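You operate a simulated robot arm through the tools that you are given. There is no shell and no other tool.

You run a simulated robot arm. Do the job below in one go: nothing can be reset, and whatever is moved stays where it is left.

TASK
Stand the damp sponge before the hair dryer's mouth and blow it dry.
Fine: socket on, dryer on, wait till it is dry, then both off again. Set down upright: pink sponge.
Where things are to end (x, y in the base frame): pink sponge within 40 mm of [400, 380].

Only the result counts: the job must be done as asked and must still hold three seconds after the hand-in. Knocking over, shifting, dropping, spilling or breaking anything else fails it.

THE ROBOT
A 7-joint arm with a two-finger parallel gripper, fixed in place. Base frame: the origin is on the floor under the middle of its stand, x ahead of it, y to its left, z up. Units: mm, degrees, N and s.
It reaches about 1479 mm from its shoulder. Its first joint turns from -166.0 to 166.0 degrees. Payload 4.4 kg.
The tool frame sits at the grasp point between the pads (the TCP): z along the fingers, y along the line on which they close. The tips reach 23 mm beyond it. The gripper opens to 94 mm. The fingers are 38 mm wide and 10 mm thick; the gripper's body (54 by 96 mm) begins 39 mm behind the TCP.
Orientation is that of the tool frame in the base frame, as a unit quaternion [w, x, y, z]. With the fingers straight down and closing along the base's y, the tool's x points along the base's -x, its y along +y and its z along -z.

THE INTERFACE
- The arm moves only by the tool arm_command. Its arguments are lists of equal length, an entry for each row: "linear": the shift along the tool's x, y, z in units of 150 mm (1.0 is 150 mm), a list of three; "rot": the turn, a rotation vector about the tool's x, y, z in units of 45 degrees (1.0 is 45 degrees), a list of three; "jaw": the finger opening in mm, from 0 to 94. In form: {"linear": [[tx, ty, tz], ...], "rot": [[rx, ry, rz], ...], "jaw": [jaw, ...]}. A call has 1 to 20 rows; each row is the pose to reach, as a shift and turn from the pose commanded when the call began, along the tool's axes at that moment. A call with a number of a shift or a turn outside -1 to 1 is refused whole. Rows are played at 5 a second. More than 50 mm and 8.6 degrees between two rows, or a gripper value outside its range, and nothing of the call is played. A pose out of reach is approached as far as the arm can. The call stops where the force on the tool passes 40 N (or 10 N more than at its start, if that is more) or the arm is blocked; 0.2 s more then pass. Each finger travels about 72 mm/s and halts on what it meets, pressing with about 41 N; the grip force reading is that of the motor and also rises with nothing between the fingers. The clock runs only during rows and for 0.2 s after the last one: add rows that repeat a pose to give the fingers time. The reply holds the time, the measured pose of the TCP, the force on the tool along the base axes, the opening and the grip force, in the units named above and with some noise, with the torque about the TCP (base axes, N m) and any sound that the robot's microphone picked up.
- Cameras (640 x 400 px; columns grow to the right, rows downward): "scene" is fixed at [213.9, -647.6, 1359.1]; the picture's right is [0.85, -0.52, 0.00], its down [-0.31, -0.50, -0.81] and it looks along [0.42, 0.69, -0.59] (base axes); focal length 322 px, centre (320, 200). "wrist" rides on the gripper at [86, 16, -75] in the tool frame; the picture's right is [-0.18, 0.98, 0.00], its down [-0.58, -0.11, -0.81] and it looks along [-0.79, -0.15, 0.59] (tool axes); focal length 243 px, centre (320, 200). There is no depth. A picture from a camera that has moved, and an enlarged one, comes with that camera's place and axes in the base frame and with its lens. The place of the scene camera against the robot may be out by one fixed shift of up to 12 mm in any direction.
- grab_frame(camera): a new picture of that camera. No time passes.
- close_up(camera, box): a new picture of the part [left, top, right, bottom] of that camera's present view, enlarged. No time passes.
- job_done(): hands the job in; it is judged then, once.

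Places have to be worked out from the pictures, the camera data and where the tool is seen. Open the gripper and draw the arm clear of the work before you hand the job in, unless the task says otherwise.

The tools are called as name(argument=value, ...) on one line, values as JSON. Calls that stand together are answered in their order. arm_command: Moves the arm, as the interface text tells. Its arguments: {"type":"object","properties":{"linear":{"type":"array","items":{"type":"array","items":{"type":"number"}}},"rot":{"type":"array","items":{"type":"array","items":{"type":"number"}}},"jaw":{"type":"array","items":{"type":"number"}}},"required":["linear","rot","jaw"]} The other tools are called the same way: grab_frame (camera) takes a picture; close_up (camera, box) takes an enlarged picture of a part of a camera's view; job_done () hands the job in.

At the start:

```text
t: 0.0
tool_pos: [740.5, 317.8, 1069.8]
orientation: [0.0, 0.0, 1.0, 0.0]
force: [-0.1, 0.3, -0.4]
torque: [0.01, -0.01, -0.01]
width: 94.0
finger_force: 0.1
```

scene: 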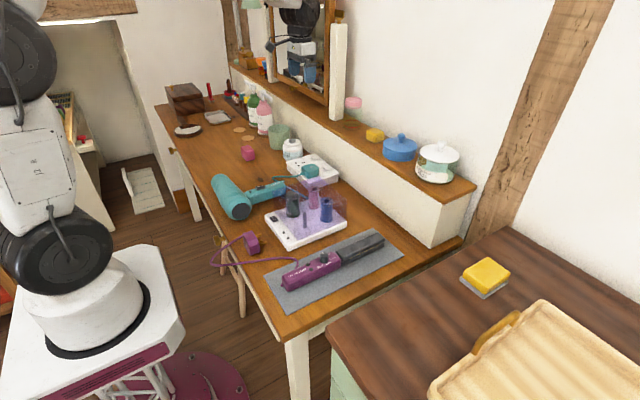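
wrist: 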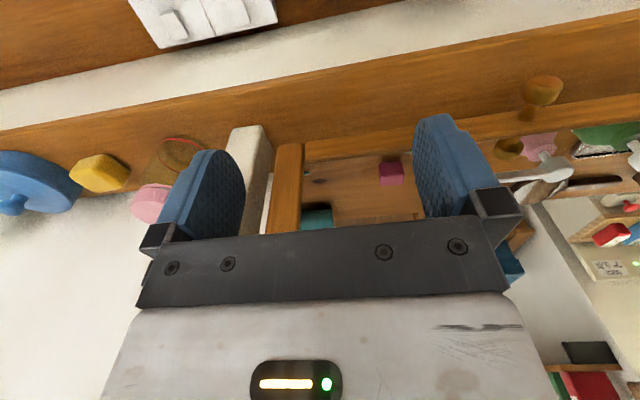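

I start by looking at the scene in detail before moving anything.

close_up(camera="scene", box=[200, 130, 360, 230])

close_up(camera="scene", box=[150, 70, 310, 170])

close_up(camera="scene", box=[200, 180, 420, 320])

close_up(camera="scene", box=[320, 80, 540, 220])

```text
4.00 times, centred on (280, 180) of scene
camera zoom: at [213.9, -647.6, 1359.1], right [0.85, -0.52, 0.0], down [-0.31, -0.5, -0.81], along [0.42, 0.69, -0.59], focal length 1289 px, centre (480, 280)
```

zoom: 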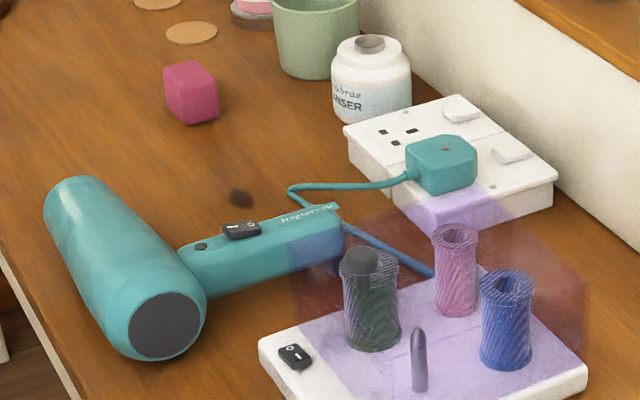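

```text
4.00 times, centred on (230, 120) of scene
camera zoom: at [213.9, -647.6, 1359.1], right [0.85, -0.52, 0.0], down [-0.31, -0.5, -0.81], along [0.42, 0.69, -0.59], focal length 1289 px, centre (680, 520)
```

zoom: 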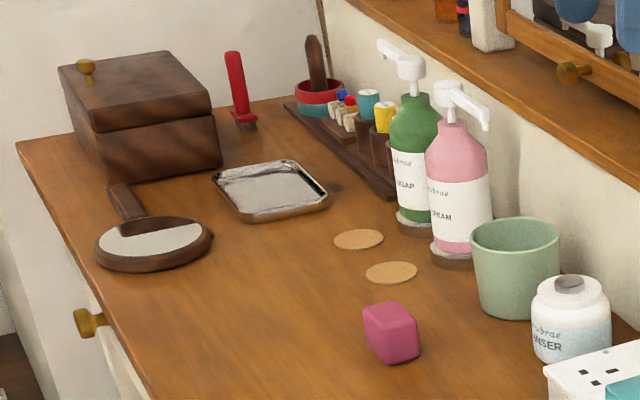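

```text
2.86 times, centred on (310, 250) of scene
camera zoom: at [213.9, -647.6, 1359.1], right [0.85, -0.52, 0.0], down [-0.31, -0.5, -0.81], along [0.42, 0.69, -0.59], focal length 920 px, centre (349, 57)
```

zoom: 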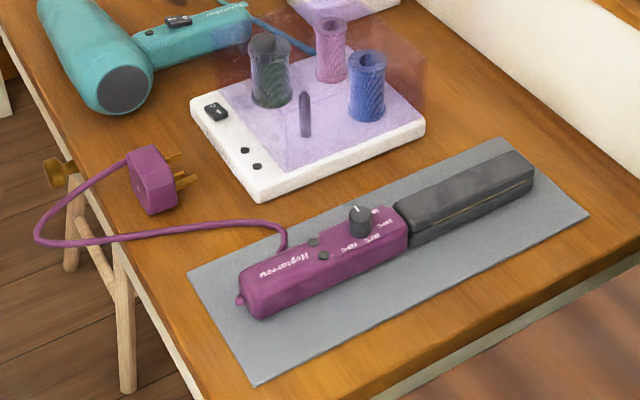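

```text
2.86 times, centred on (430, 150) of scene
camera zoom: at [213.9, -647.6, 1359.1], right [0.85, -0.52, 0.0], down [-0.31, -0.5, -0.81], along [0.42, 0.69, -0.59], focal length 920 px, centre (6, 343)
```

zoom: 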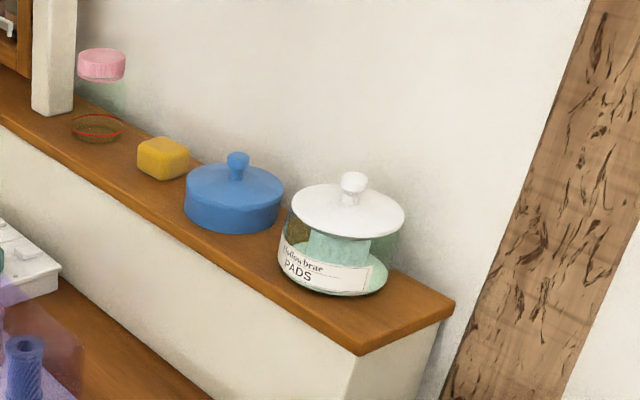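

The pink sponge stands mid-table, the teal dryer lies along the table's front edge, and the socket lies near the wall. I back the gripper away from the mirror for a better look.

arm_command(linear=[[0.25, 0, 0], [0.5, 0, 0], [0.75, 0, 0], [1.0, 0, 0]], rot=[[0, 0, 0], [0, 0, 0], [0, 0, 0], [0, 0, 0]], jaw=[94, 94, 94, 94])

arm_command(linear=[[0.25, 0, 0], [0.5, 0, 0], [0.75, 0, 0], [1.0, 0, 0]], rot=[[0, 0, 0], [0, 0, 0], [0, 0, 0], [0, 0, 0]], jaw=[94, 94, 94, 94])

grab_frame(camera="wrist")

grab_frame(camera="scene")

```text
t: 1.0
tool_pos: [590.0, 316.4, 1069.5]
orientation: [0.0, 0.0, 1.0, 0.0]
force: [0.0, -0.8, -0.2]
torque: [0.01, -0.02, -0.04]
width: 93.8
finger_force: 0.0
```

```text
t: 2.0
tool_pos: [440.1, 316.6, 1070.7]
orientation: [0.0, -0.001, 1.0, 0.0]
force: [1.2, -0.3, -0.4]
torque: [0.02, 0.02, 0.0]
width: 94.1
finger_force: 0.1
```

```text
taken
camera wrist: at [354.4, 333.0, 1145.3], right [0.18, 0.98, 0.0], down [0.58, -0.11, 0.81], along [0.79, -0.15, -0.59], focal length 243 px, centre (320, 200)
```

wrist: 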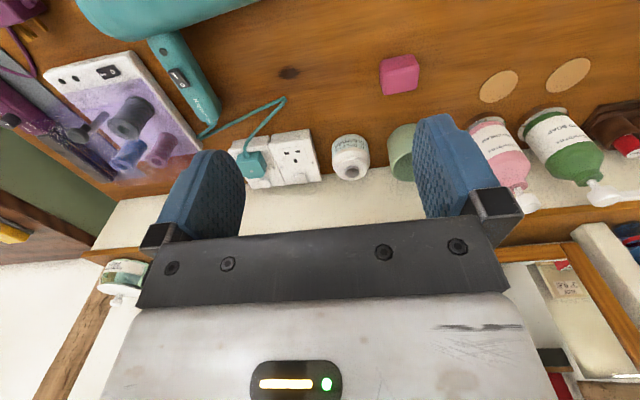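

```text
taken
```

scene: 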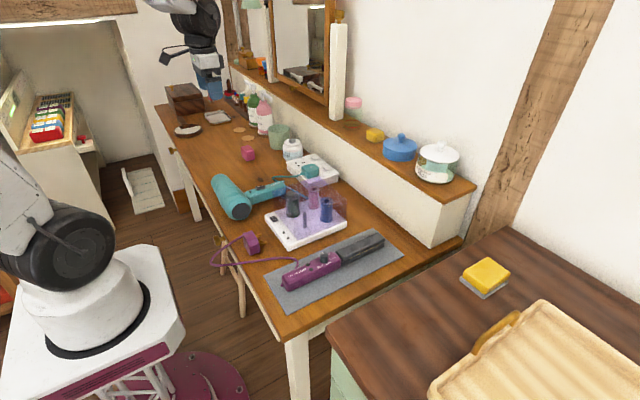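

The wrist view shows the sponge near (550, 414), the dryer barrel along y with its mouth toward +y, and the socket with its teal plug. I zoom in for switch states and geometry.

close_up(camera="wrist", box=[220, 110, 340, 195])

close_up(camera="wrist", box=[360, 30, 460, 110])

close_up(camera="wrist", box=[60, 0, 260, 140])

```text
4.71 times, centred on (280, 152) of wrist
camera zoom: at [354.4, 333.0, 1145.3], right [0.18, 0.98, 0.0], down [0.58, -0.11, 0.81], along [0.79, -0.15, -0.59], focal length 1142 px, centre (508, 424)
```

zoom: 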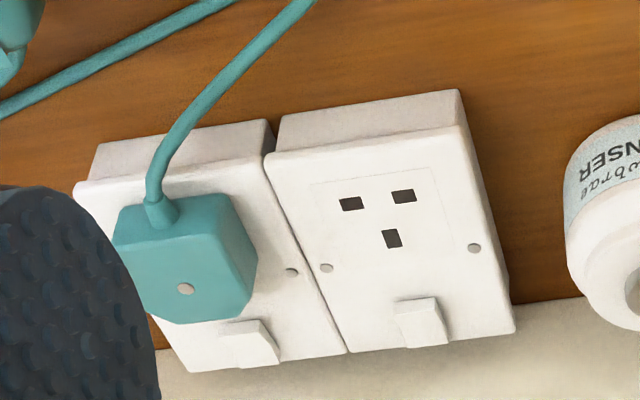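

```text
5.00 times, centred on (410, 70) of wrist
camera zoom: at [354.4, 333.0, 1145.3], right [0.18, 0.98, 0.0], down [0.58, -0.11, 0.81], along [0.79, -0.15, -0.59], focal length 1213 px, centre (-130, 850)
```

zoom: 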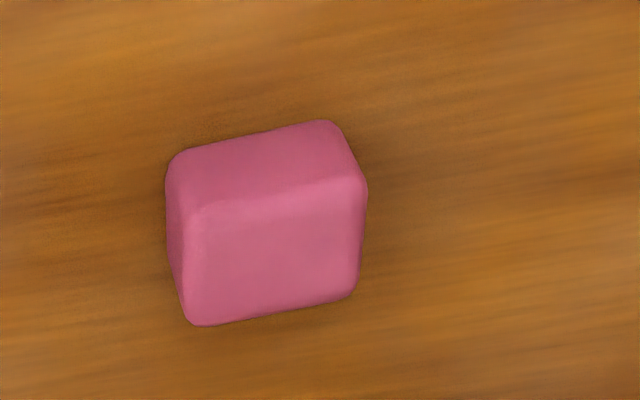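

```text
2.86 times, centred on (160, 70) of wrist
camera zoom: at [354.4, 333.0, 1145.3], right [0.18, 0.98, 0.0], down [0.58, -0.11, 0.81], along [0.79, -0.15, -0.59], focal length 693 px, centre (777, 571)
```

zoom: 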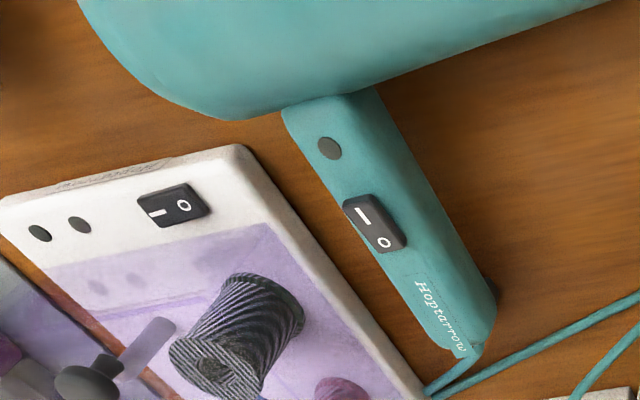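

The sockets are two singles side by side, the plugged one toward -y, and the dryer rocker is I toward the barrel and O toward the grip end. I tilt the hand so that the camera looks down on the table.

arm_command(linear=[[0, 0, 0], [0, 0, 0], [0, 0, 0], [0, 0, 0], [0, 0, 0], [0, 0, 0]], rot=[[0, 0.15, 0], [0, 0.3, 0], [0, 0.45, 0], [0, 0.6, 0], [0, 0.75, 0], [0, 0.8, 0]], jaw=[94, 94, 94, 94, 94, 94])

grab_frame(camera="wrist")

```text
t: 3.4
tool_pos: [441.1, 316.0, 1071.3]
orientation: [-0.31, 0.0, 0.951, 0.0]
force: [-0.6, -0.7, -0.8]
torque: [-0.01, 0.02, 0.02]
width: 94.0
finger_force: 0.0
```

```text
taken
camera wrist: at [415.8, 333.4, 1181.9], right [0.15, 0.98, -0.11], down [0.94, -0.11, 0.31], along [0.29, -0.15, -0.94], focal length 243 px, centre (320, 200)
```

wrist: 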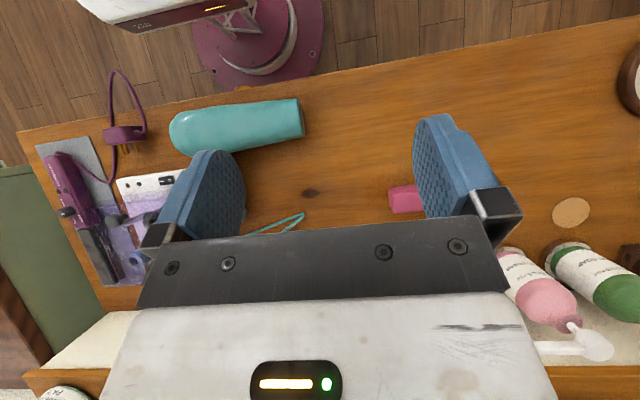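

The dryer's mouth is at about (403, 267) facing +y, so the target spot (400, 380) lies right in its jet. I straighten the hand and move to hover over the sponge at about (550, 414).

arm_command(linear=[[0, 0, 0], [0, 0, 0], [0, 0, 0], [0, 0, 0], [0, 0, 0], [0, 0, 0]], rot=[[0, -0.15, 0], [0, -0.3, 0], [0, -0.45, 0], [0, -0.6, 0], [0, -0.75, 0], [0, -0.8, 0]], jaw=[94, 94, 94, 94, 94, 94])

arm_command(linear=[[-0.12, 0.108, 0.15], [-0.24, 0.215, 0.3], [-0.36, 0.323, 0.45], [-0.48, 0.43, 0.6], [-0.6, 0.54, 0.75], [-0.733, 0.647, 0.933]], rot=[[0, 0, 0], [0, 0, 0], [0, 0, 0], [0, 0, 0], [0, 0, 0], [0, 0, 0]], jaw=[94, 94, 94, 94, 94, 94])

grab_frame(camera="wrist")

grab_frame(camera="scene")

```text
t: 4.8
tool_pos: [441.5, 317.1, 1071.0]
orientation: [0.0, -0.001, 1.0, 0.0]
force: [0.1, 1.3, 0.3]
torque: [-0.02, 0.01, 0.01]
width: 93.7
finger_force: 0.1
```

```text
t: 6.2
tool_pos: [551.1, 412.8, 929.5]
orientation: [0.001, 0.0, 1.0, 0.0]
force: [-0.1, 0.0, 0.5]
torque: [-0.01, -0.01, -0.01]
width: 94.0
finger_force: 0.0
```

```text
taken
camera wrist: at [465.1, 430.1, 1003.9], right [0.18, 0.98, 0.0], down [0.58, -0.11, 0.81], along [0.79, -0.15, -0.59], focal length 243 px, centre (320, 200)
```

wrist: 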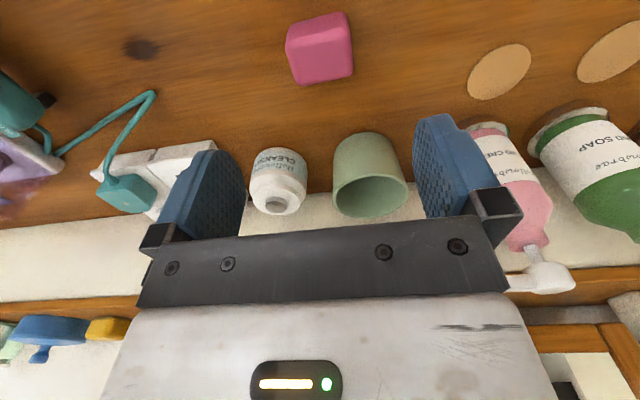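

```text
taken
```

scene: 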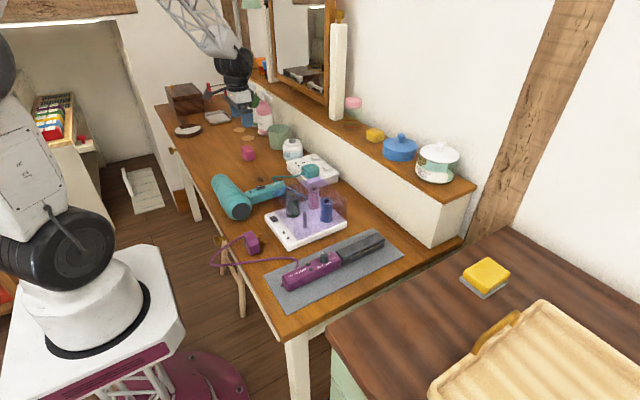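

The sponge is centred just ahead under the TCP; I zoom to get its edges.

close_up(camera="wrist", box=[270, 0, 370, 100])

close_up(camera="scene", box=[225, 133, 275, 173])

```text
4.00 times, centred on (320, 50) of wrist
camera zoom: at [465.1, 430.1, 1003.9], right [0.18, 0.98, 0.0], down [0.58, -0.11, 0.81], along [0.79, -0.15, -0.59], focal length 970 px, centre (320, 800)
```

zoom: 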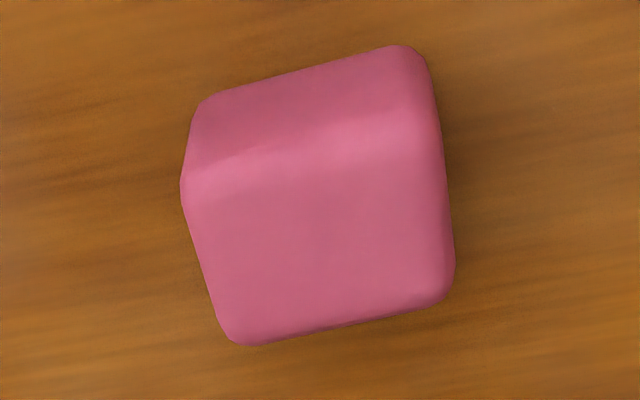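

```text
10.00 times, centred on (250, 153) of scene
camera zoom: at [213.9, -647.6, 1359.1], right [0.85, -0.52, 0.0], down [-0.31, -0.5, -0.81], along [0.42, 0.69, -0.59], focal length 3222 px, centre (1020, 670)
```

zoom: 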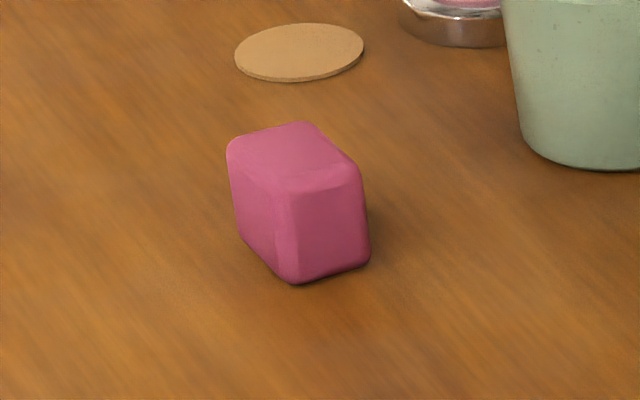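

The sponge is about 31 × 47 × 45 mm, axis-aligned, centred near (552, 414) with the table near z = 760. I descend to TCP z ≈ 790 straddling it along y.

arm_command(linear=[[0, 0, 0.25], [0, 0, 0.5], [0, 0, 0.7], [0, 0, 0.85], [0, 0, 0.93], [0, 0, 0.93]], rot=[[0, 0, 0], [0, 0, 0], [0, 0, 0], [0, 0, 0], [0, 0, 0], [0, 0, 0]], jaw=[94, 94, 94, 94, 94, 94])

grab_frame(camera="wrist")

close_up(camera="scene", box=[205, 110, 305, 180])

```text
t: 7.6
tool_pos: [551.6, 414.7, 790.2]
orientation: [0.0, 0.001, 1.0, 0.001]
force: [0.0, 0.2, 1.2]
torque: [0.0, -0.02, 0.01]
width: 94.0
finger_force: 0.0
```

```text
taken
camera wrist: at [465.4, 431.0, 865.1], right [0.18, 0.98, 0.0], down [0.58, -0.11, 0.81], along [0.79, -0.15, -0.59], focal length 243 px, centre (320, 200)
```

wrist: 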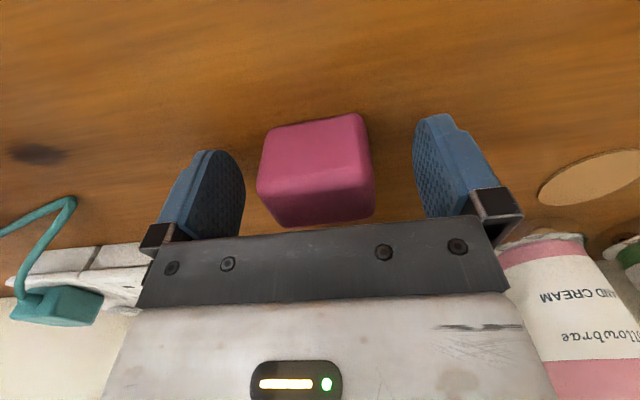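

```text
5.71 times, centred on (255, 145) of scene
camera zoom: at [213.9, -647.6, 1359.1], right [0.85, -0.52, 0.0], down [-0.31, -0.5, -0.81], along [0.42, 0.69, -0.59], focal length 1841 px, centre (691, 514)
```

zoom: 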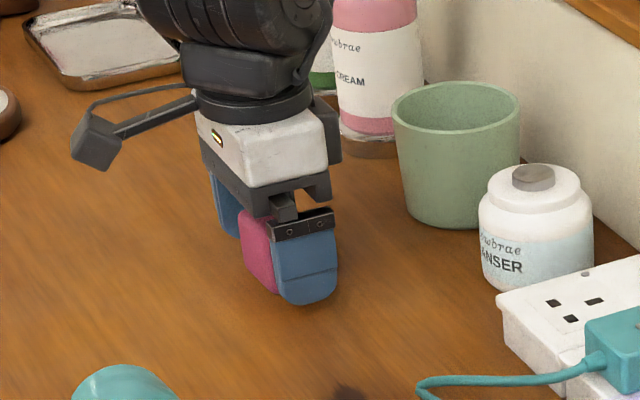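

The sponge sits centred between the pads with nothing else near. I close gently on it.

arm_command(linear=[[0, 0, 0], [0, 0, 0], [0, 0, 0], [0, 0, 0], [0, 0, 0], [0, 0, 0]], rot=[[0, 0, 0], [0, 0, 0], [0, 0, 0], [0, 0, 0], [0, 0, 0], [0, 0, 0]], jaw=[70, 55, 42, 42, 42, 42])

grab_frame(camera="wrist")

```text
t: 9.0
tool_pos: [550.2, 414.8, 791.2]
orientation: [0.001, 0.0, 1.0, 0.001]
force: [-0.1, -0.3, 0.0]
torque: [0.03, -0.01, 0.04]
width: 48.9
finger_force: 41.0
```

```text
taken
camera wrist: at [465.3, 431.0, 865.3], right [0.18, 0.98, 0.0], down [0.58, -0.11, 0.81], along [0.79, -0.15, -0.59], focal length 243 px, centre (320, 200)
```

wrist: 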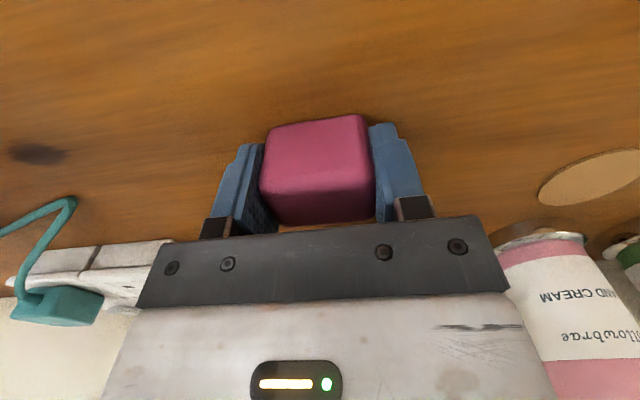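

Grip holds at 48.9 mm. I lift 60 mm and carry it to above (400, 379).

arm_command(linear=[[0, 0, -0.2], [0, 0, -0.4], [0.2, -0.05, -0.4], [0.4, -0.1, -0.4], [0.6, -0.15, -0.4], [0.8, -0.2, -0.4], [1.0, -0.233, -0.4], [1.0, -0.233, -0.4]], rot=[[0, 0, 0], [0, 0, 0], [0, 0, 0], [0, 0, 0], [0, 0, 0], [0, 0, 0], [0, 0, 0], [0, 0, 0]], jaw=[42, 42, 42, 42, 42, 42, 42, 42])

grab_frame(camera="wrist")

grab_frame(camera="scene")

```text
t: 10.8
tool_pos: [401.5, 379.1, 850.3]
orientation: [0.0, 0.0, 1.0, 0.0]
force: [-0.3, 0.5, -0.8]
torque: [0.01, 0.0, -0.01]
width: 48.8
finger_force: 40.7
```

```text
taken
camera wrist: at [315.9, 395.6, 925.0], right [0.18, 0.98, 0.0], down [0.58, -0.11, 0.81], along [0.79, -0.15, -0.59], focal length 243 px, centre (320, 200)
```

wrist: 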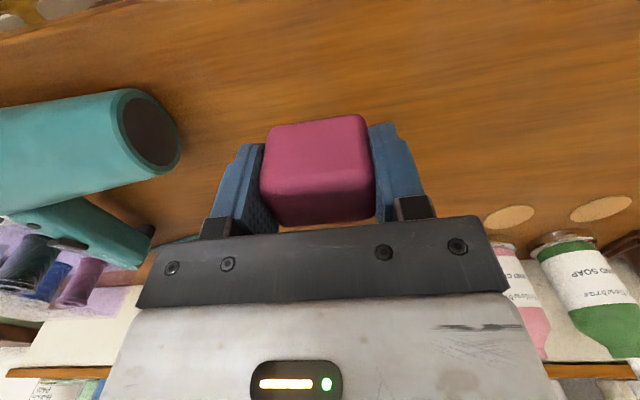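

```text
taken
```

scene: 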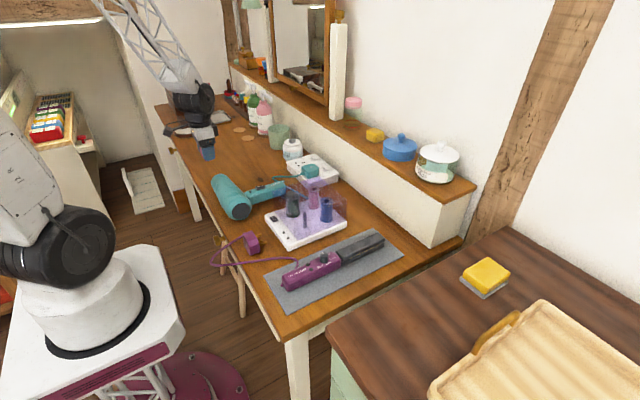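

The sponge hangs in front of the round mouth at about (396, 267). I lower it to the same height at which it was gripped.

arm_command(linear=[[0, 0, 0.15], [0, 0, 0.28], [0, 0, 0.36], [0, 0, 0.39], [0, 0, 0.4], [0, 0, 0.4]], rot=[[0, 0, 0], [0, 0, 0], [0, 0, 0], [0, 0, 0], [0, 0, 0], [0, 0, 0]], jaw=[42, 42, 42, 42, 42, 42])

close_up(camera="scene", box=[160, 120, 260, 190])

```text
t: 12.2
tool_pos: [402.1, 378.8, 790.3]
orientation: [0.0, 0.0, 1.0, 0.0]
force: [0.6, -0.2, -0.2]
torque: [-0.02, 0.0, -0.01]
width: 48.7
finger_force: 41.0
```

```text
5.71 times, centred on (210, 155) of scene
camera zoom: at [213.9, -647.6, 1359.1], right [0.85, -0.52, 0.0], down [-0.31, -0.5, -0.81], along [0.42, 0.69, -0.59], focal length 1841 px, centre (949, 457)
```

zoom: 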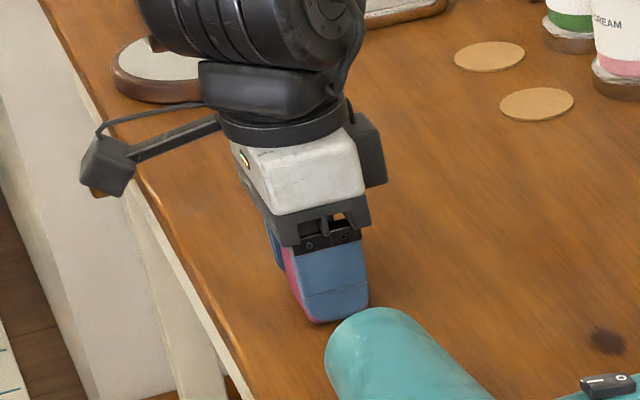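

No contact force yet, so I creep down 1.5 mm to feel for the table.

arm_command(linear=[[0, 0, 0.005], [0, 0, 0.01], [0, 0, 0.01]], rot=[[0, 0, 0], [0, 0, 0], [0, 0, 0]], jaw=[42, 42, 42])

```text
t: 13.0
tool_pos: [401.4, 379.3, 790.3]
orientation: [0.001, 0.0, 1.0, 0.0]
force: [-1.5, -0.1, 15.6]
torque: [-0.03, -0.11, -0.01]
width: 49.0
finger_force: 41.1
```

The force of 15.6 N shows the sponge is on the table. I open the jaws slowly.

arm_command(linear=[[0, 0, -0.007], [0, 0, -0.007], [0, 0, -0.007], [0, 0, -0.007], [0, 0, -0.007], [0, 0, -0.007]], rot=[[0, 0, 0], [0, 0, 0], [0, 0, 0], [0, 0, 0], [0, 0, 0], [0, 0, 0]], jaw=[47, 55, 65, 80, 94, 94])

grab_frame(camera="wrist")

```text
t: 14.4
tool_pos: [401.0, 379.5, 790.7]
orientation: [0.0, 0.001, 1.0, 0.0]
force: [-0.8, 0.4, -0.5]
torque: [-0.02, 0.01, -0.04]
width: 94.2
finger_force: 0.1
```

```text
taken
camera wrist: at [315.2, 395.5, 865.5], right [0.18, 0.98, 0.0], down [0.58, -0.11, 0.81], along [0.79, -0.15, -0.59], focal length 243 px, centre (320, 200)
```

wrist: 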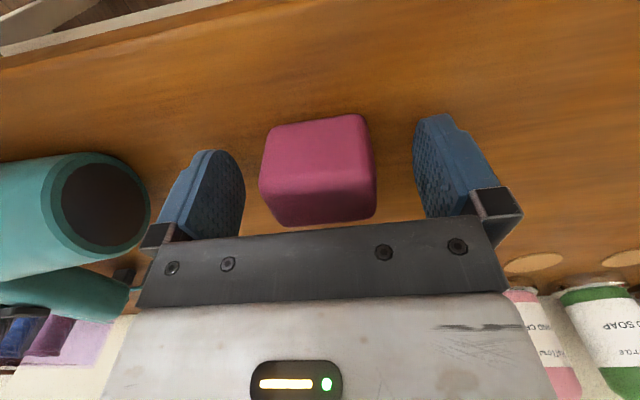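

The sponge stands upright at about (401, 379). I raise straight up and then travel toward the socket for a close look at its switch.

arm_command(linear=[[0, 0, -0.2], [0, 0, -0.45], [0, 0, -0.7], [0, 0, -1.0]], rot=[[0, 0, 0], [0, 0, 0], [0, 0, 0], [0, 0, 0]], jaw=[94, 94, 94, 94])

arm_command(linear=[[-0.2, -0.2, 0], [-0.4, -0.4, 0], [-0.6, -0.6, 0], [-0.8, -0.8, 0], [-1.0, -1.0, 0]], rot=[[0, 0, 0], [0, 0, 0], [0, 0, 0], [0, 0, 0], [0, 0, 0]], jaw=[94, 94, 94, 94, 94])

grab_frame(camera="wrist")

grab_frame(camera="scene")

```text
t: 15.4
tool_pos: [401.5, 379.3, 941.6]
orientation: [-0.001, 0.0, 1.0, -0.001]
force: [0.2, 0.3, -0.3]
torque: [0.02, 0.02, 0.0]
width: 94.0
finger_force: 0.1
```

```text
t: 16.6
tool_pos: [552.3, 228.4, 941.8]
orientation: [0.0, 0.0, 1.0, 0.0]
force: [-1.0, 0.1, 0.7]
torque: [-0.01, 0.0, 0.02]
width: 94.0
finger_force: 0.2
```

```text
taken
camera wrist: at [465.8, 245.0, 1015.7], right [0.18, 0.98, 0.0], down [0.58, -0.11, 0.81], along [0.79, -0.15, -0.59], focal length 243 px, centre (320, 200)
```

wrist: 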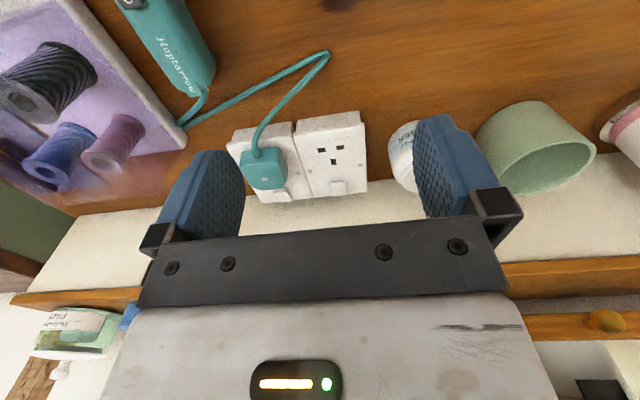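

```text
taken
```

scene: 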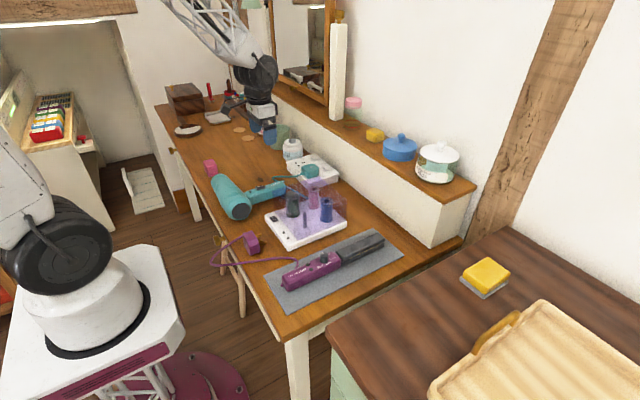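

close_up(camera="wrist", box=[225, 100, 375, 210])

close_up(camera="scene", box=[280, 145, 350, 195])

close_up(camera="scene", box=[240, 170, 300, 210])

```text
3.64 times, centred on (300, 155) of wrist
camera zoom: at [465.8, 245.0, 1015.7], right [0.18, 0.98, 0.0], down [0.58, -0.11, 0.81], along [0.79, -0.15, -0.59], focal length 882 px, centre (393, 364)
```

zoom: 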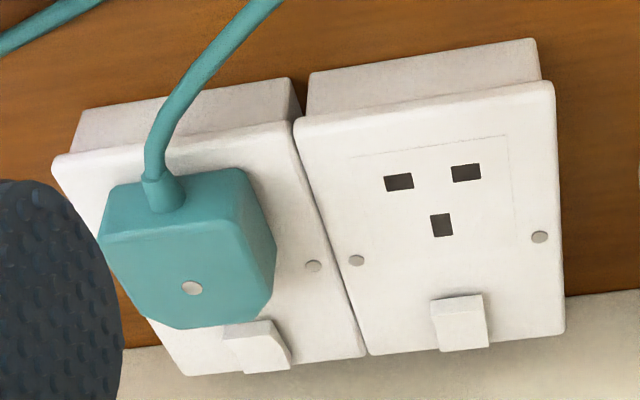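

```text
8.00 times, centred on (315, 170) of scene
camera zoom: at [213.9, -647.6, 1359.1], right [0.85, -0.52, 0.0], down [-0.31, -0.5, -0.81], along [0.42, 0.69, -0.59], focal length 2577 px, centre (360, 440)
```

zoom: 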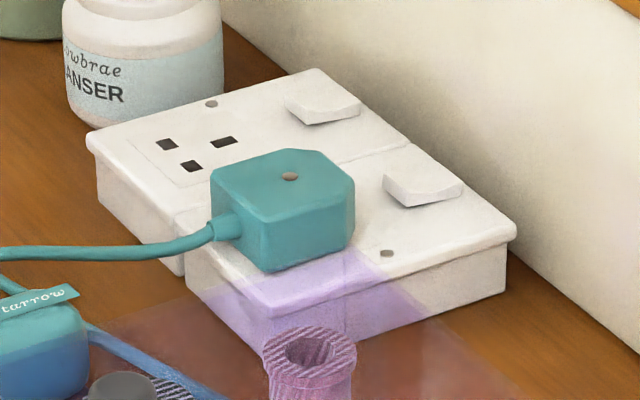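

```text
10.00 times, centred on (270, 190) of scene
camera zoom: at [213.9, -647.6, 1359.1], right [0.85, -0.52, 0.0], down [-0.31, -0.5, -0.81], along [0.42, 0.69, -0.59], focal length 3222 px, centre (820, 300)
```

zoom: 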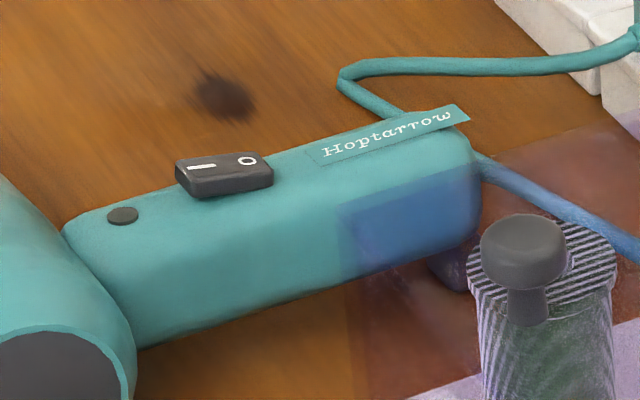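

I zoom in tighter on the rockers to read their tilt.

close_up(camera="wrist", box=[270, 170, 350, 220])

close_up(camera="scene", box=[310, 153, 342, 173])

close_up(camera="scene", box=[252, 180, 276, 195])

close_up(camera="wrist", box=[100, 0, 220, 75])

```text
8.00 times, centred on (310, 195) of wrist
camera zoom: at [465.8, 245.0, 1015.7], right [0.18, 0.98, 0.0], down [0.58, -0.11, 0.81], along [0.79, -0.15, -0.59], focal length 1941 px, centre (400, 240)
```

zoom: 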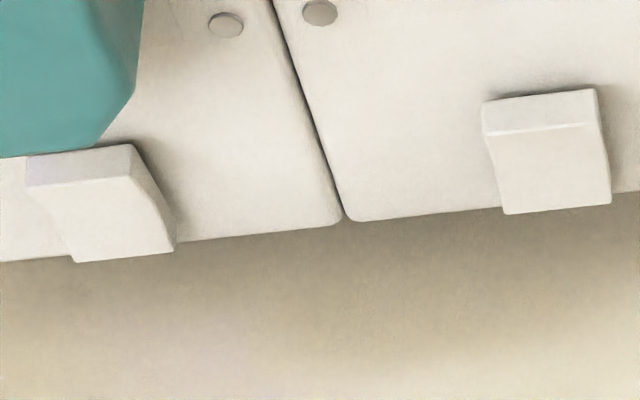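

```text
16.00 times, centred on (326, 163) of scene
camera zoom: at [213.9, -647.6, 1359.1], right [0.85, -0.52, 0.0], down [-0.31, -0.5, -0.81], along [0.42, 0.69, -0.59], focal length 5155 px, centre (224, 792)
```

zoom: 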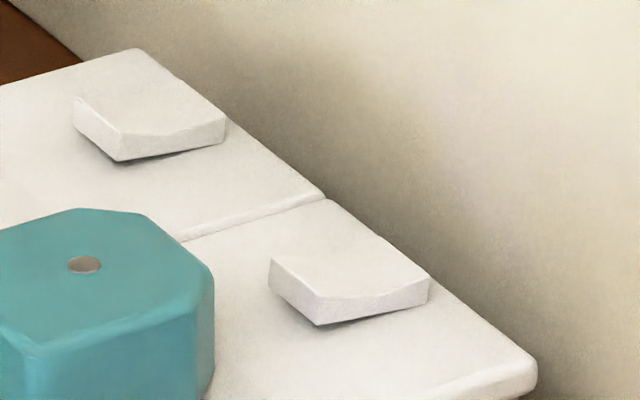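

```text
16.00 times, centred on (264, 188) of scene
camera zoom: at [213.9, -647.6, 1359.1], right [0.85, -0.52, 0.0], down [-0.31, -0.5, -0.81], along [0.42, 0.69, -0.59], focal length 5155 px, centre (1216, 400)
```

zoom: 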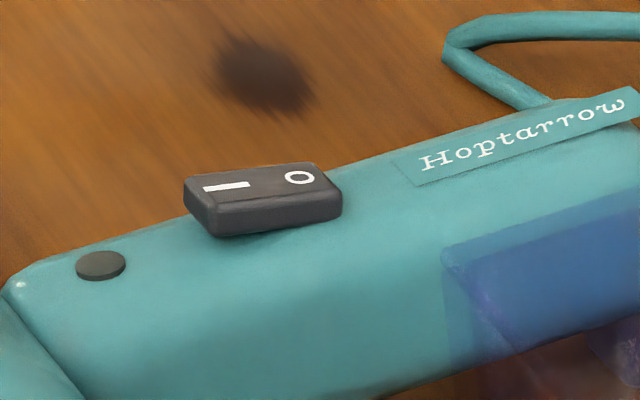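

```text
5.33 times, centred on (160, 38) of wrist
camera zoom: at [465.8, 245.0, 1015.7], right [0.18, 0.98, 0.0], down [0.58, -0.11, 0.81], along [0.79, -0.15, -0.59], focal length 1294 px, centre (1173, 1067)
```

zoom: 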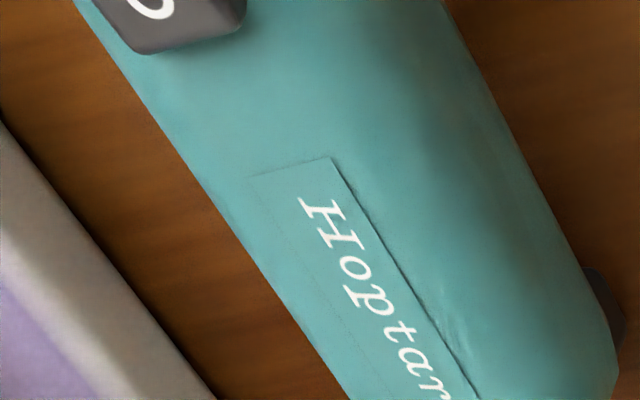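

The rockers' raised ends are toward the pins (−x) on both sockets, i.e. UK "off"; the dryer rocker has its I end raised, also off. The plate top is near z = 797 and the plugged rocker spans x ≈ 720–751, y ≈ 130–150. I close the jaws and yaw the hand 90° so the closed fingertip is only 20 mm thick along x.

arm_command(linear=[[0, 0, 0], [0, 0, 0], [0, 0, 0], [0, 0, 0], [0, 0, 0], [0, 0, 0], [0, 0, 0]], rot=[[0, 0, 0.16], [0, 0, 0.33], [0, 0, 0.5], [0, 0, 0.66], [0, 0, 0.83], [0, 0, 1.0], [0, 0, 1.0]], jaw=[80, 60, 40, 20, 0, 0, 0])

arm_command(linear=[[0, 0, 0], [0, 0, 0], [0, 0, 0], [0, 0, 0], [0, 0, 0], [0, 0, 0], [0, 0, 0]], rot=[[0, 0, 0.16], [0, 0, 0.33], [0, 0, 0.5], [0, 0, 0.66], [0, 0, 0.83], [0, 0, 1.0], [0, 0, 1.0]], jaw=[0, 0, 0, 0, 0, 0, 0])

grab_frame(camera="wrist")

grab_frame(camera="scene")

```text
t: 18.2
tool_pos: [551.1, 228.0, 940.4]
orientation: [0.0, 0.383, 0.924, 0.001]
force: [-0.4, 0.5, -0.2]
torque: [0.0, -0.01, 0.01]
width: 0.0
finger_force: 41.1
```

```text
t: 19.8
tool_pos: [551.4, 229.0, 940.2]
orientation: [0.0, 0.707, 0.708, 0.0]
force: [0.1, -0.1, 0.2]
torque: [-0.04, -0.01, 0.01]
width: 0.0
finger_force: 41.1
```

```text
taken
camera wrist: at [568.2, 315.8, 1015.2], right [0.98, -0.18, 0.0], down [-0.11, -0.58, 0.81], along [-0.15, -0.79, -0.59], focal length 243 px, centre (320, 200)
```

wrist: 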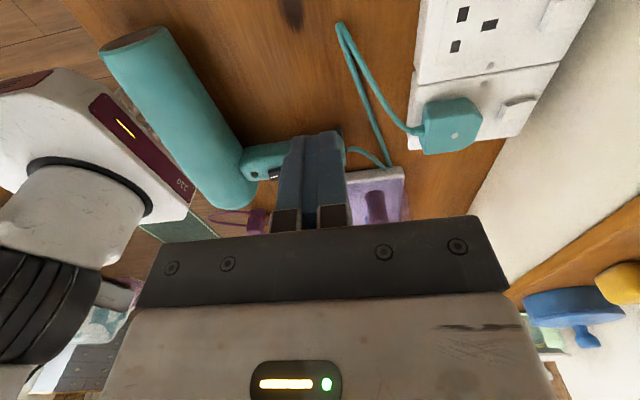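

```text
taken
```

scene: 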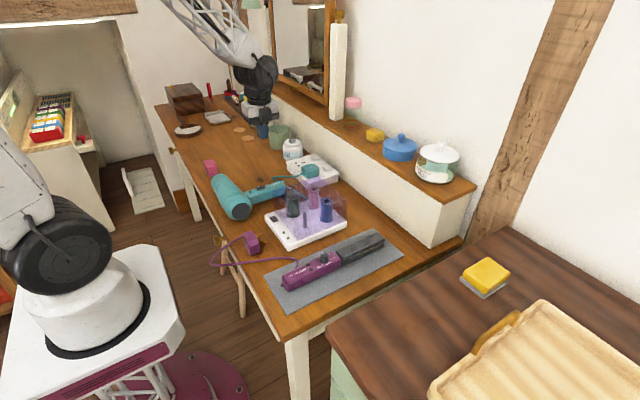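

The yaw worked, and this side view shows plug, switches and dryer well. I zoom for more measurements.

close_up(camera="wrist", box=[400, 0, 600, 160])

close_up(camera="wrist", box=[410, 80, 550, 170])

close_up(camera="wrist", box=[90, 10, 290, 220])

```text
2.50 times, centred on (500, 80) of wrist
camera zoom: at [568.2, 315.8, 1015.2], right [0.98, -0.18, 0.0], down [-0.11, -0.58, 0.81], along [-0.15, -0.79, -0.59], focal length 606 px, centre (-130, 500)
```

zoom: 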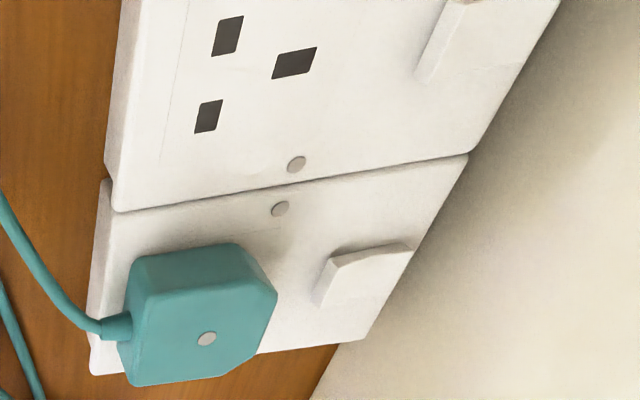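

```text
4.44 times, centred on (480, 125) of wrist
camera zoom: at [568.2, 315.8, 1015.2], right [0.98, -0.18, 0.0], down [-0.11, -0.58, 0.81], along [-0.15, -0.79, -0.59], focal length 1078 px, centre (-391, 533)
```

zoom: 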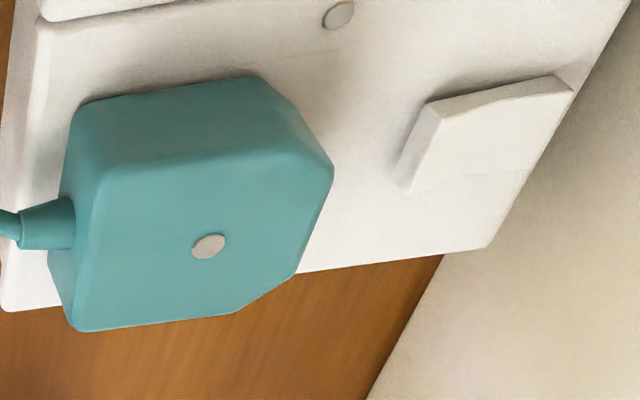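

```text
1.90 times, centred on (190, 115) of wrist
camera zoom: at [568.2, 315.8, 1015.2], right [0.98, -0.18, 0.0], down [-0.11, -0.58, 0.81], along [-0.15, -0.79, -0.59], focal length 462 px, centre (568, 362)
```

zoom: 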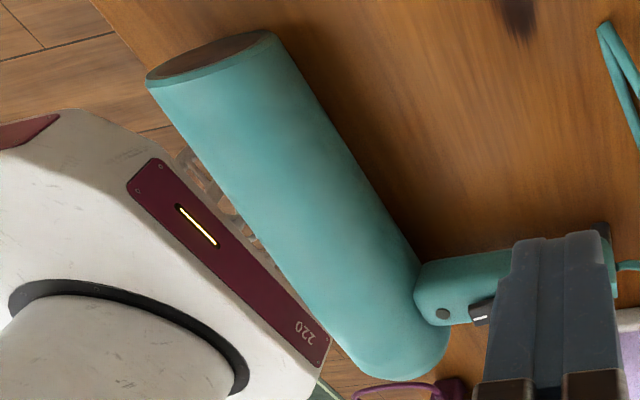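

Measured: plug top z ≈ 824 with its +x face at x ≈ 690; rocker raised edge at x ≈ 720, y ≈ 131–151; wall panel at x ≈ 771. I move above the plug area and lean the hand 20° back toward the robot.

arm_command(linear=[[-0.147, 0.217, 0], [-0.293, 0.433, 0], [-0.44, 0.65, 0], [-0.587, 0.867, 0], [-0.587, 0.867, 0], [-0.587, 0.867, 0], [-0.587, 0.867, 0], [-0.587, 0.867, 0]], rot=[[0, 0, 0], [0, 0, 0], [0, 0, 0], [0, 0, 0], [-0.15, 0, 0], [-0.3, 0, 0], [-0.444, 0, 0], [-0.444, 0, 0]], jaw=[0, 0, 0, 0, 0, 0, 0, 0])

grab_frame(camera="wrist")

grab_frame(camera="scene")

```text
t: 21.6
tool_pos: [681.6, 141.1, 941.4]
orientation: [0.123, 0.696, 0.697, 0.122]
force: [-0.6, -0.4, -0.4]
torque: [0.02, 0.05, -0.01]
width: 0.1
finger_force: 41.5
```

```text
taken
camera wrist: at [671.6, 227.9, 1016.2], right [0.92, -0.18, 0.34], down [-0.38, -0.58, 0.72], along [0.06, -0.79, -0.61], focal length 243 px, centre (320, 200)
```

wrist: 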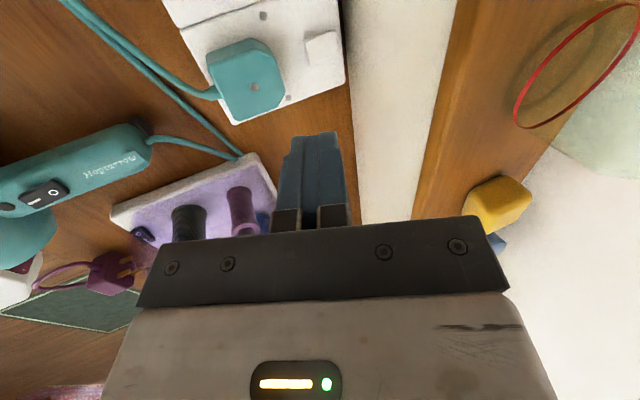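

```text
taken
```

scene: 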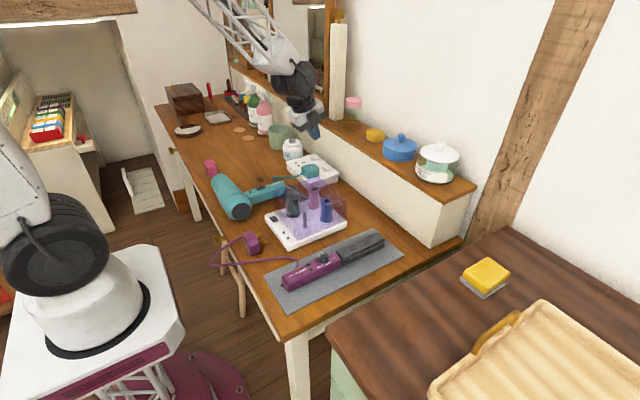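

Shelf plank's front edge is about x ≈ 760, z ≈ 915–940, so I first drop between plug and shelf at x ≈ 705 before shifting over the rocker.

arm_command(linear=[[0, -0.019, 0.208], [0, -0.038, 0.417], [0, -0.057, 0.625], [0, -0.057, 0.625]], rot=[[0, 0, 0], [0, 0, 0], [0, 0, 0], [0, 0, 0]], jaw=[0, 0, 0, 0])

grab_frame(camera="wrist")

close_up(camera="scene", box=[260, 90, 380, 190])

```text
t: 22.6
tool_pos: [706.0, 139.7, 848.7]
orientation: [0.123, 0.696, 0.696, 0.122]
force: [0.2, -0.3, 0.5]
torque: [-0.01, -0.02, -0.03]
width: 0.2
finger_force: 41.2
```

```text
taken
camera wrist: at [695.4, 227.6, 925.1], right [0.92, -0.18, 0.34], down [-0.38, -0.58, 0.72], along [0.06, -0.79, -0.61], focal length 243 px, centre (320, 200)
```

wrist: 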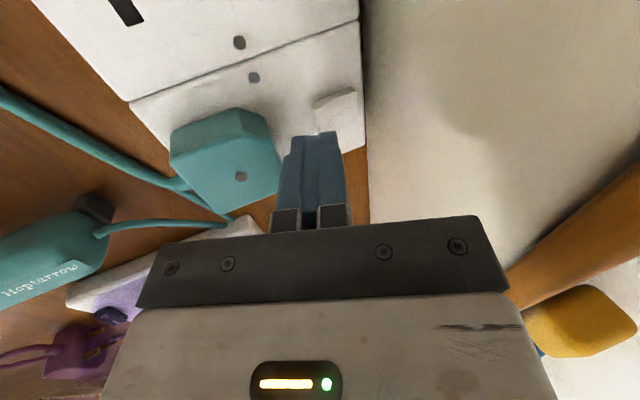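

```text
4.00 times, centred on (320, 140) of scene
camera zoom: at [213.9, -647.6, 1359.1], right [0.85, -0.52, 0.0], down [-0.31, -0.5, -0.81], along [0.42, 0.69, -0.59], focal length 1289 px, centre (320, 440)
```

zoom: 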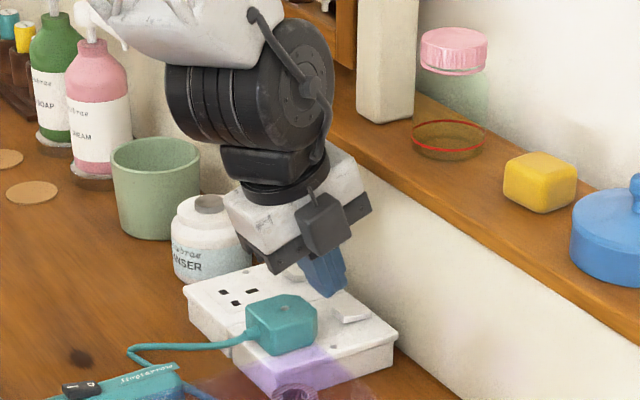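

Clear of plug and shelf. I shift +19 mm in x and down to hover about 5 mm over the rocker's raised end.

arm_command(linear=[[0.002, 0.044, 0.064], [0.003, 0.088, 0.128], [0.003, 0.088, 0.128]], rot=[[0, 0, 0], [0, 0, 0], [0, 0, 0]], jaw=[0, 0, 0])

grab_frame(camera="wrist")

close_up(camera="wrist", box=[260, 60, 380, 160])

close_up(camera="scene", box=[300, 140, 350, 180])

```text
t: 23.4
tool_pos: [724.7, 142.0, 835.0]
orientation: [0.123, 0.696, 0.696, 0.122]
force: [-0.4, 0.0, 0.2]
torque: [0.01, -0.02, 0.02]
width: 0.4
finger_force: 41.0
```

```text
taken
camera wrist: at [714.6, 228.4, 911.2], right [0.92, -0.18, 0.34], down [-0.38, -0.58, 0.72], along [0.06, -0.79, -0.61], focal length 243 px, centre (320, 200)
```

wrist: 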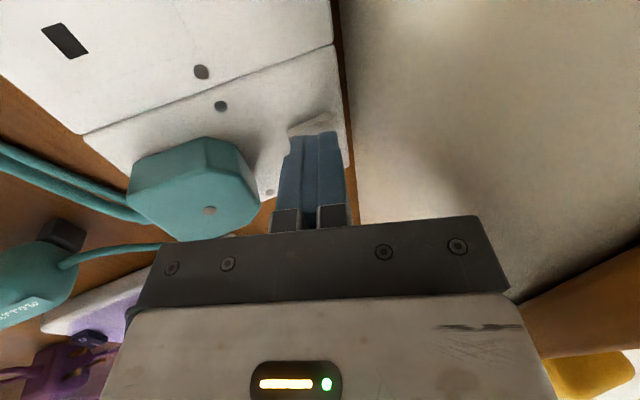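

```text
4.00 times, centred on (320, 110) of wrist
camera zoom: at [714.6, 228.4, 911.2], right [0.92, -0.18, 0.34], down [-0.38, -0.58, 0.72], along [0.06, -0.79, -0.61], focal length 970 px, centre (320, 560)
```

zoom: 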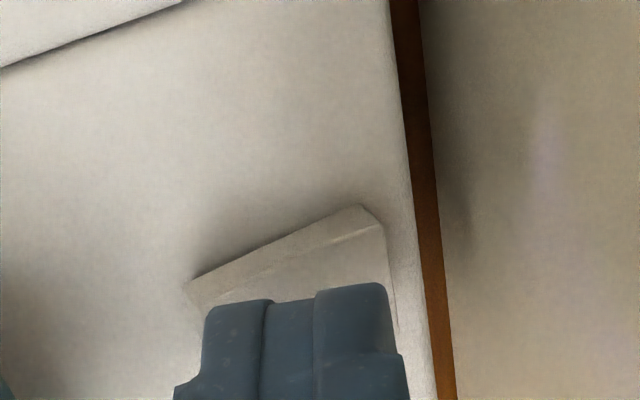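

```text
10.00 times, centred on (325, 160) of scene
camera zoom: at [213.9, -647.6, 1359.1], right [0.85, -0.52, 0.0], down [-0.31, -0.5, -0.81], along [0.42, 0.69, -0.59], focal length 3222 px, centre (270, 600)
```

zoom: 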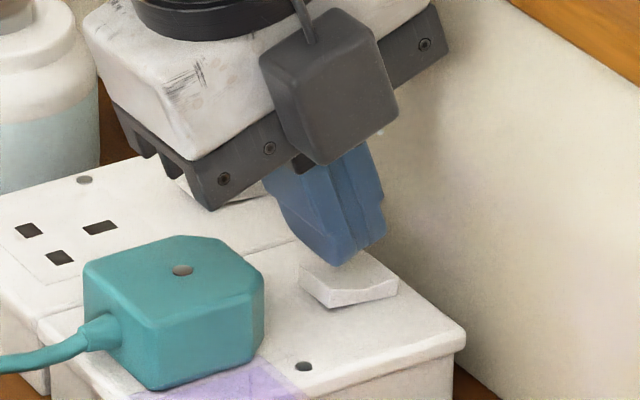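

The fingertip is over the rocker's raised end, about 5 mm high. I shift 3 mm further in and press straight down in small steps, listening for a click.

arm_command(linear=[[0, 0.0188, 0.0068], [0, 0.0119, 0.0256], [0, 0.0074, 0.0382], [0, 0.0028, 0.0507], [0, -0.0017, 0.0633], [0, -0.0063, 0.0758]], rot=[[0, 0, 0], [0, 0, 0], [0, 0, 0], [0, 0, 0], [0, 0, 0], [0, 0, 0]], jaw=[0, 0, 0, 0, 0, 0])

close_up(camera="wrist", box=[260, 60, 380, 160])

close_up(camera="scene", box=[300, 140, 350, 180])

```text
t: 24.8
tool_pos: [726.8, 142.2, 829.2]
orientation: [0.124, 0.697, 0.696, 0.124]
force: [-6.5, -0.6, 6.9]
torque: [-0.06, 0.18, -0.01]
width: 0.1
finger_force: 40.7
stopped in row 6: the force on the tool passed its limit at 48 N (the readings are from after the stop); the commanded pose is now the measured one
```

```text
4.00 times, centred on (320, 110) of wrist
camera zoom: at [717.7, 228.6, 903.8], right [0.92, -0.18, 0.34], down [-0.38, -0.58, 0.72], along [0.06, -0.79, -0.61], focal length 970 px, centre (320, 560)
```

zoom: 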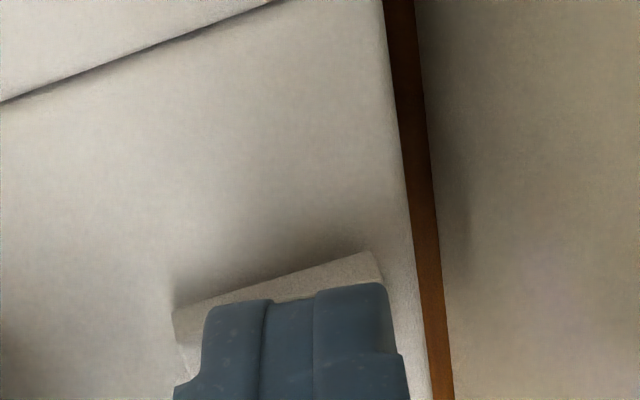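

```text
10.00 times, centred on (325, 160) of scene
camera zoom: at [213.9, -647.6, 1359.1], right [0.85, -0.52, 0.0], down [-0.31, -0.5, -0.81], along [0.42, 0.69, -0.59], focal length 3222 px, centre (270, 600)
```

zoom: 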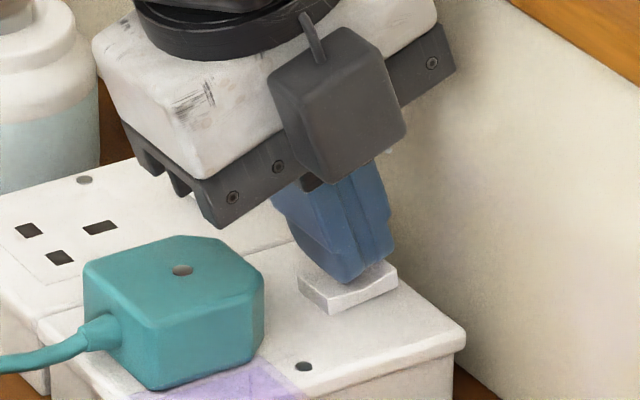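

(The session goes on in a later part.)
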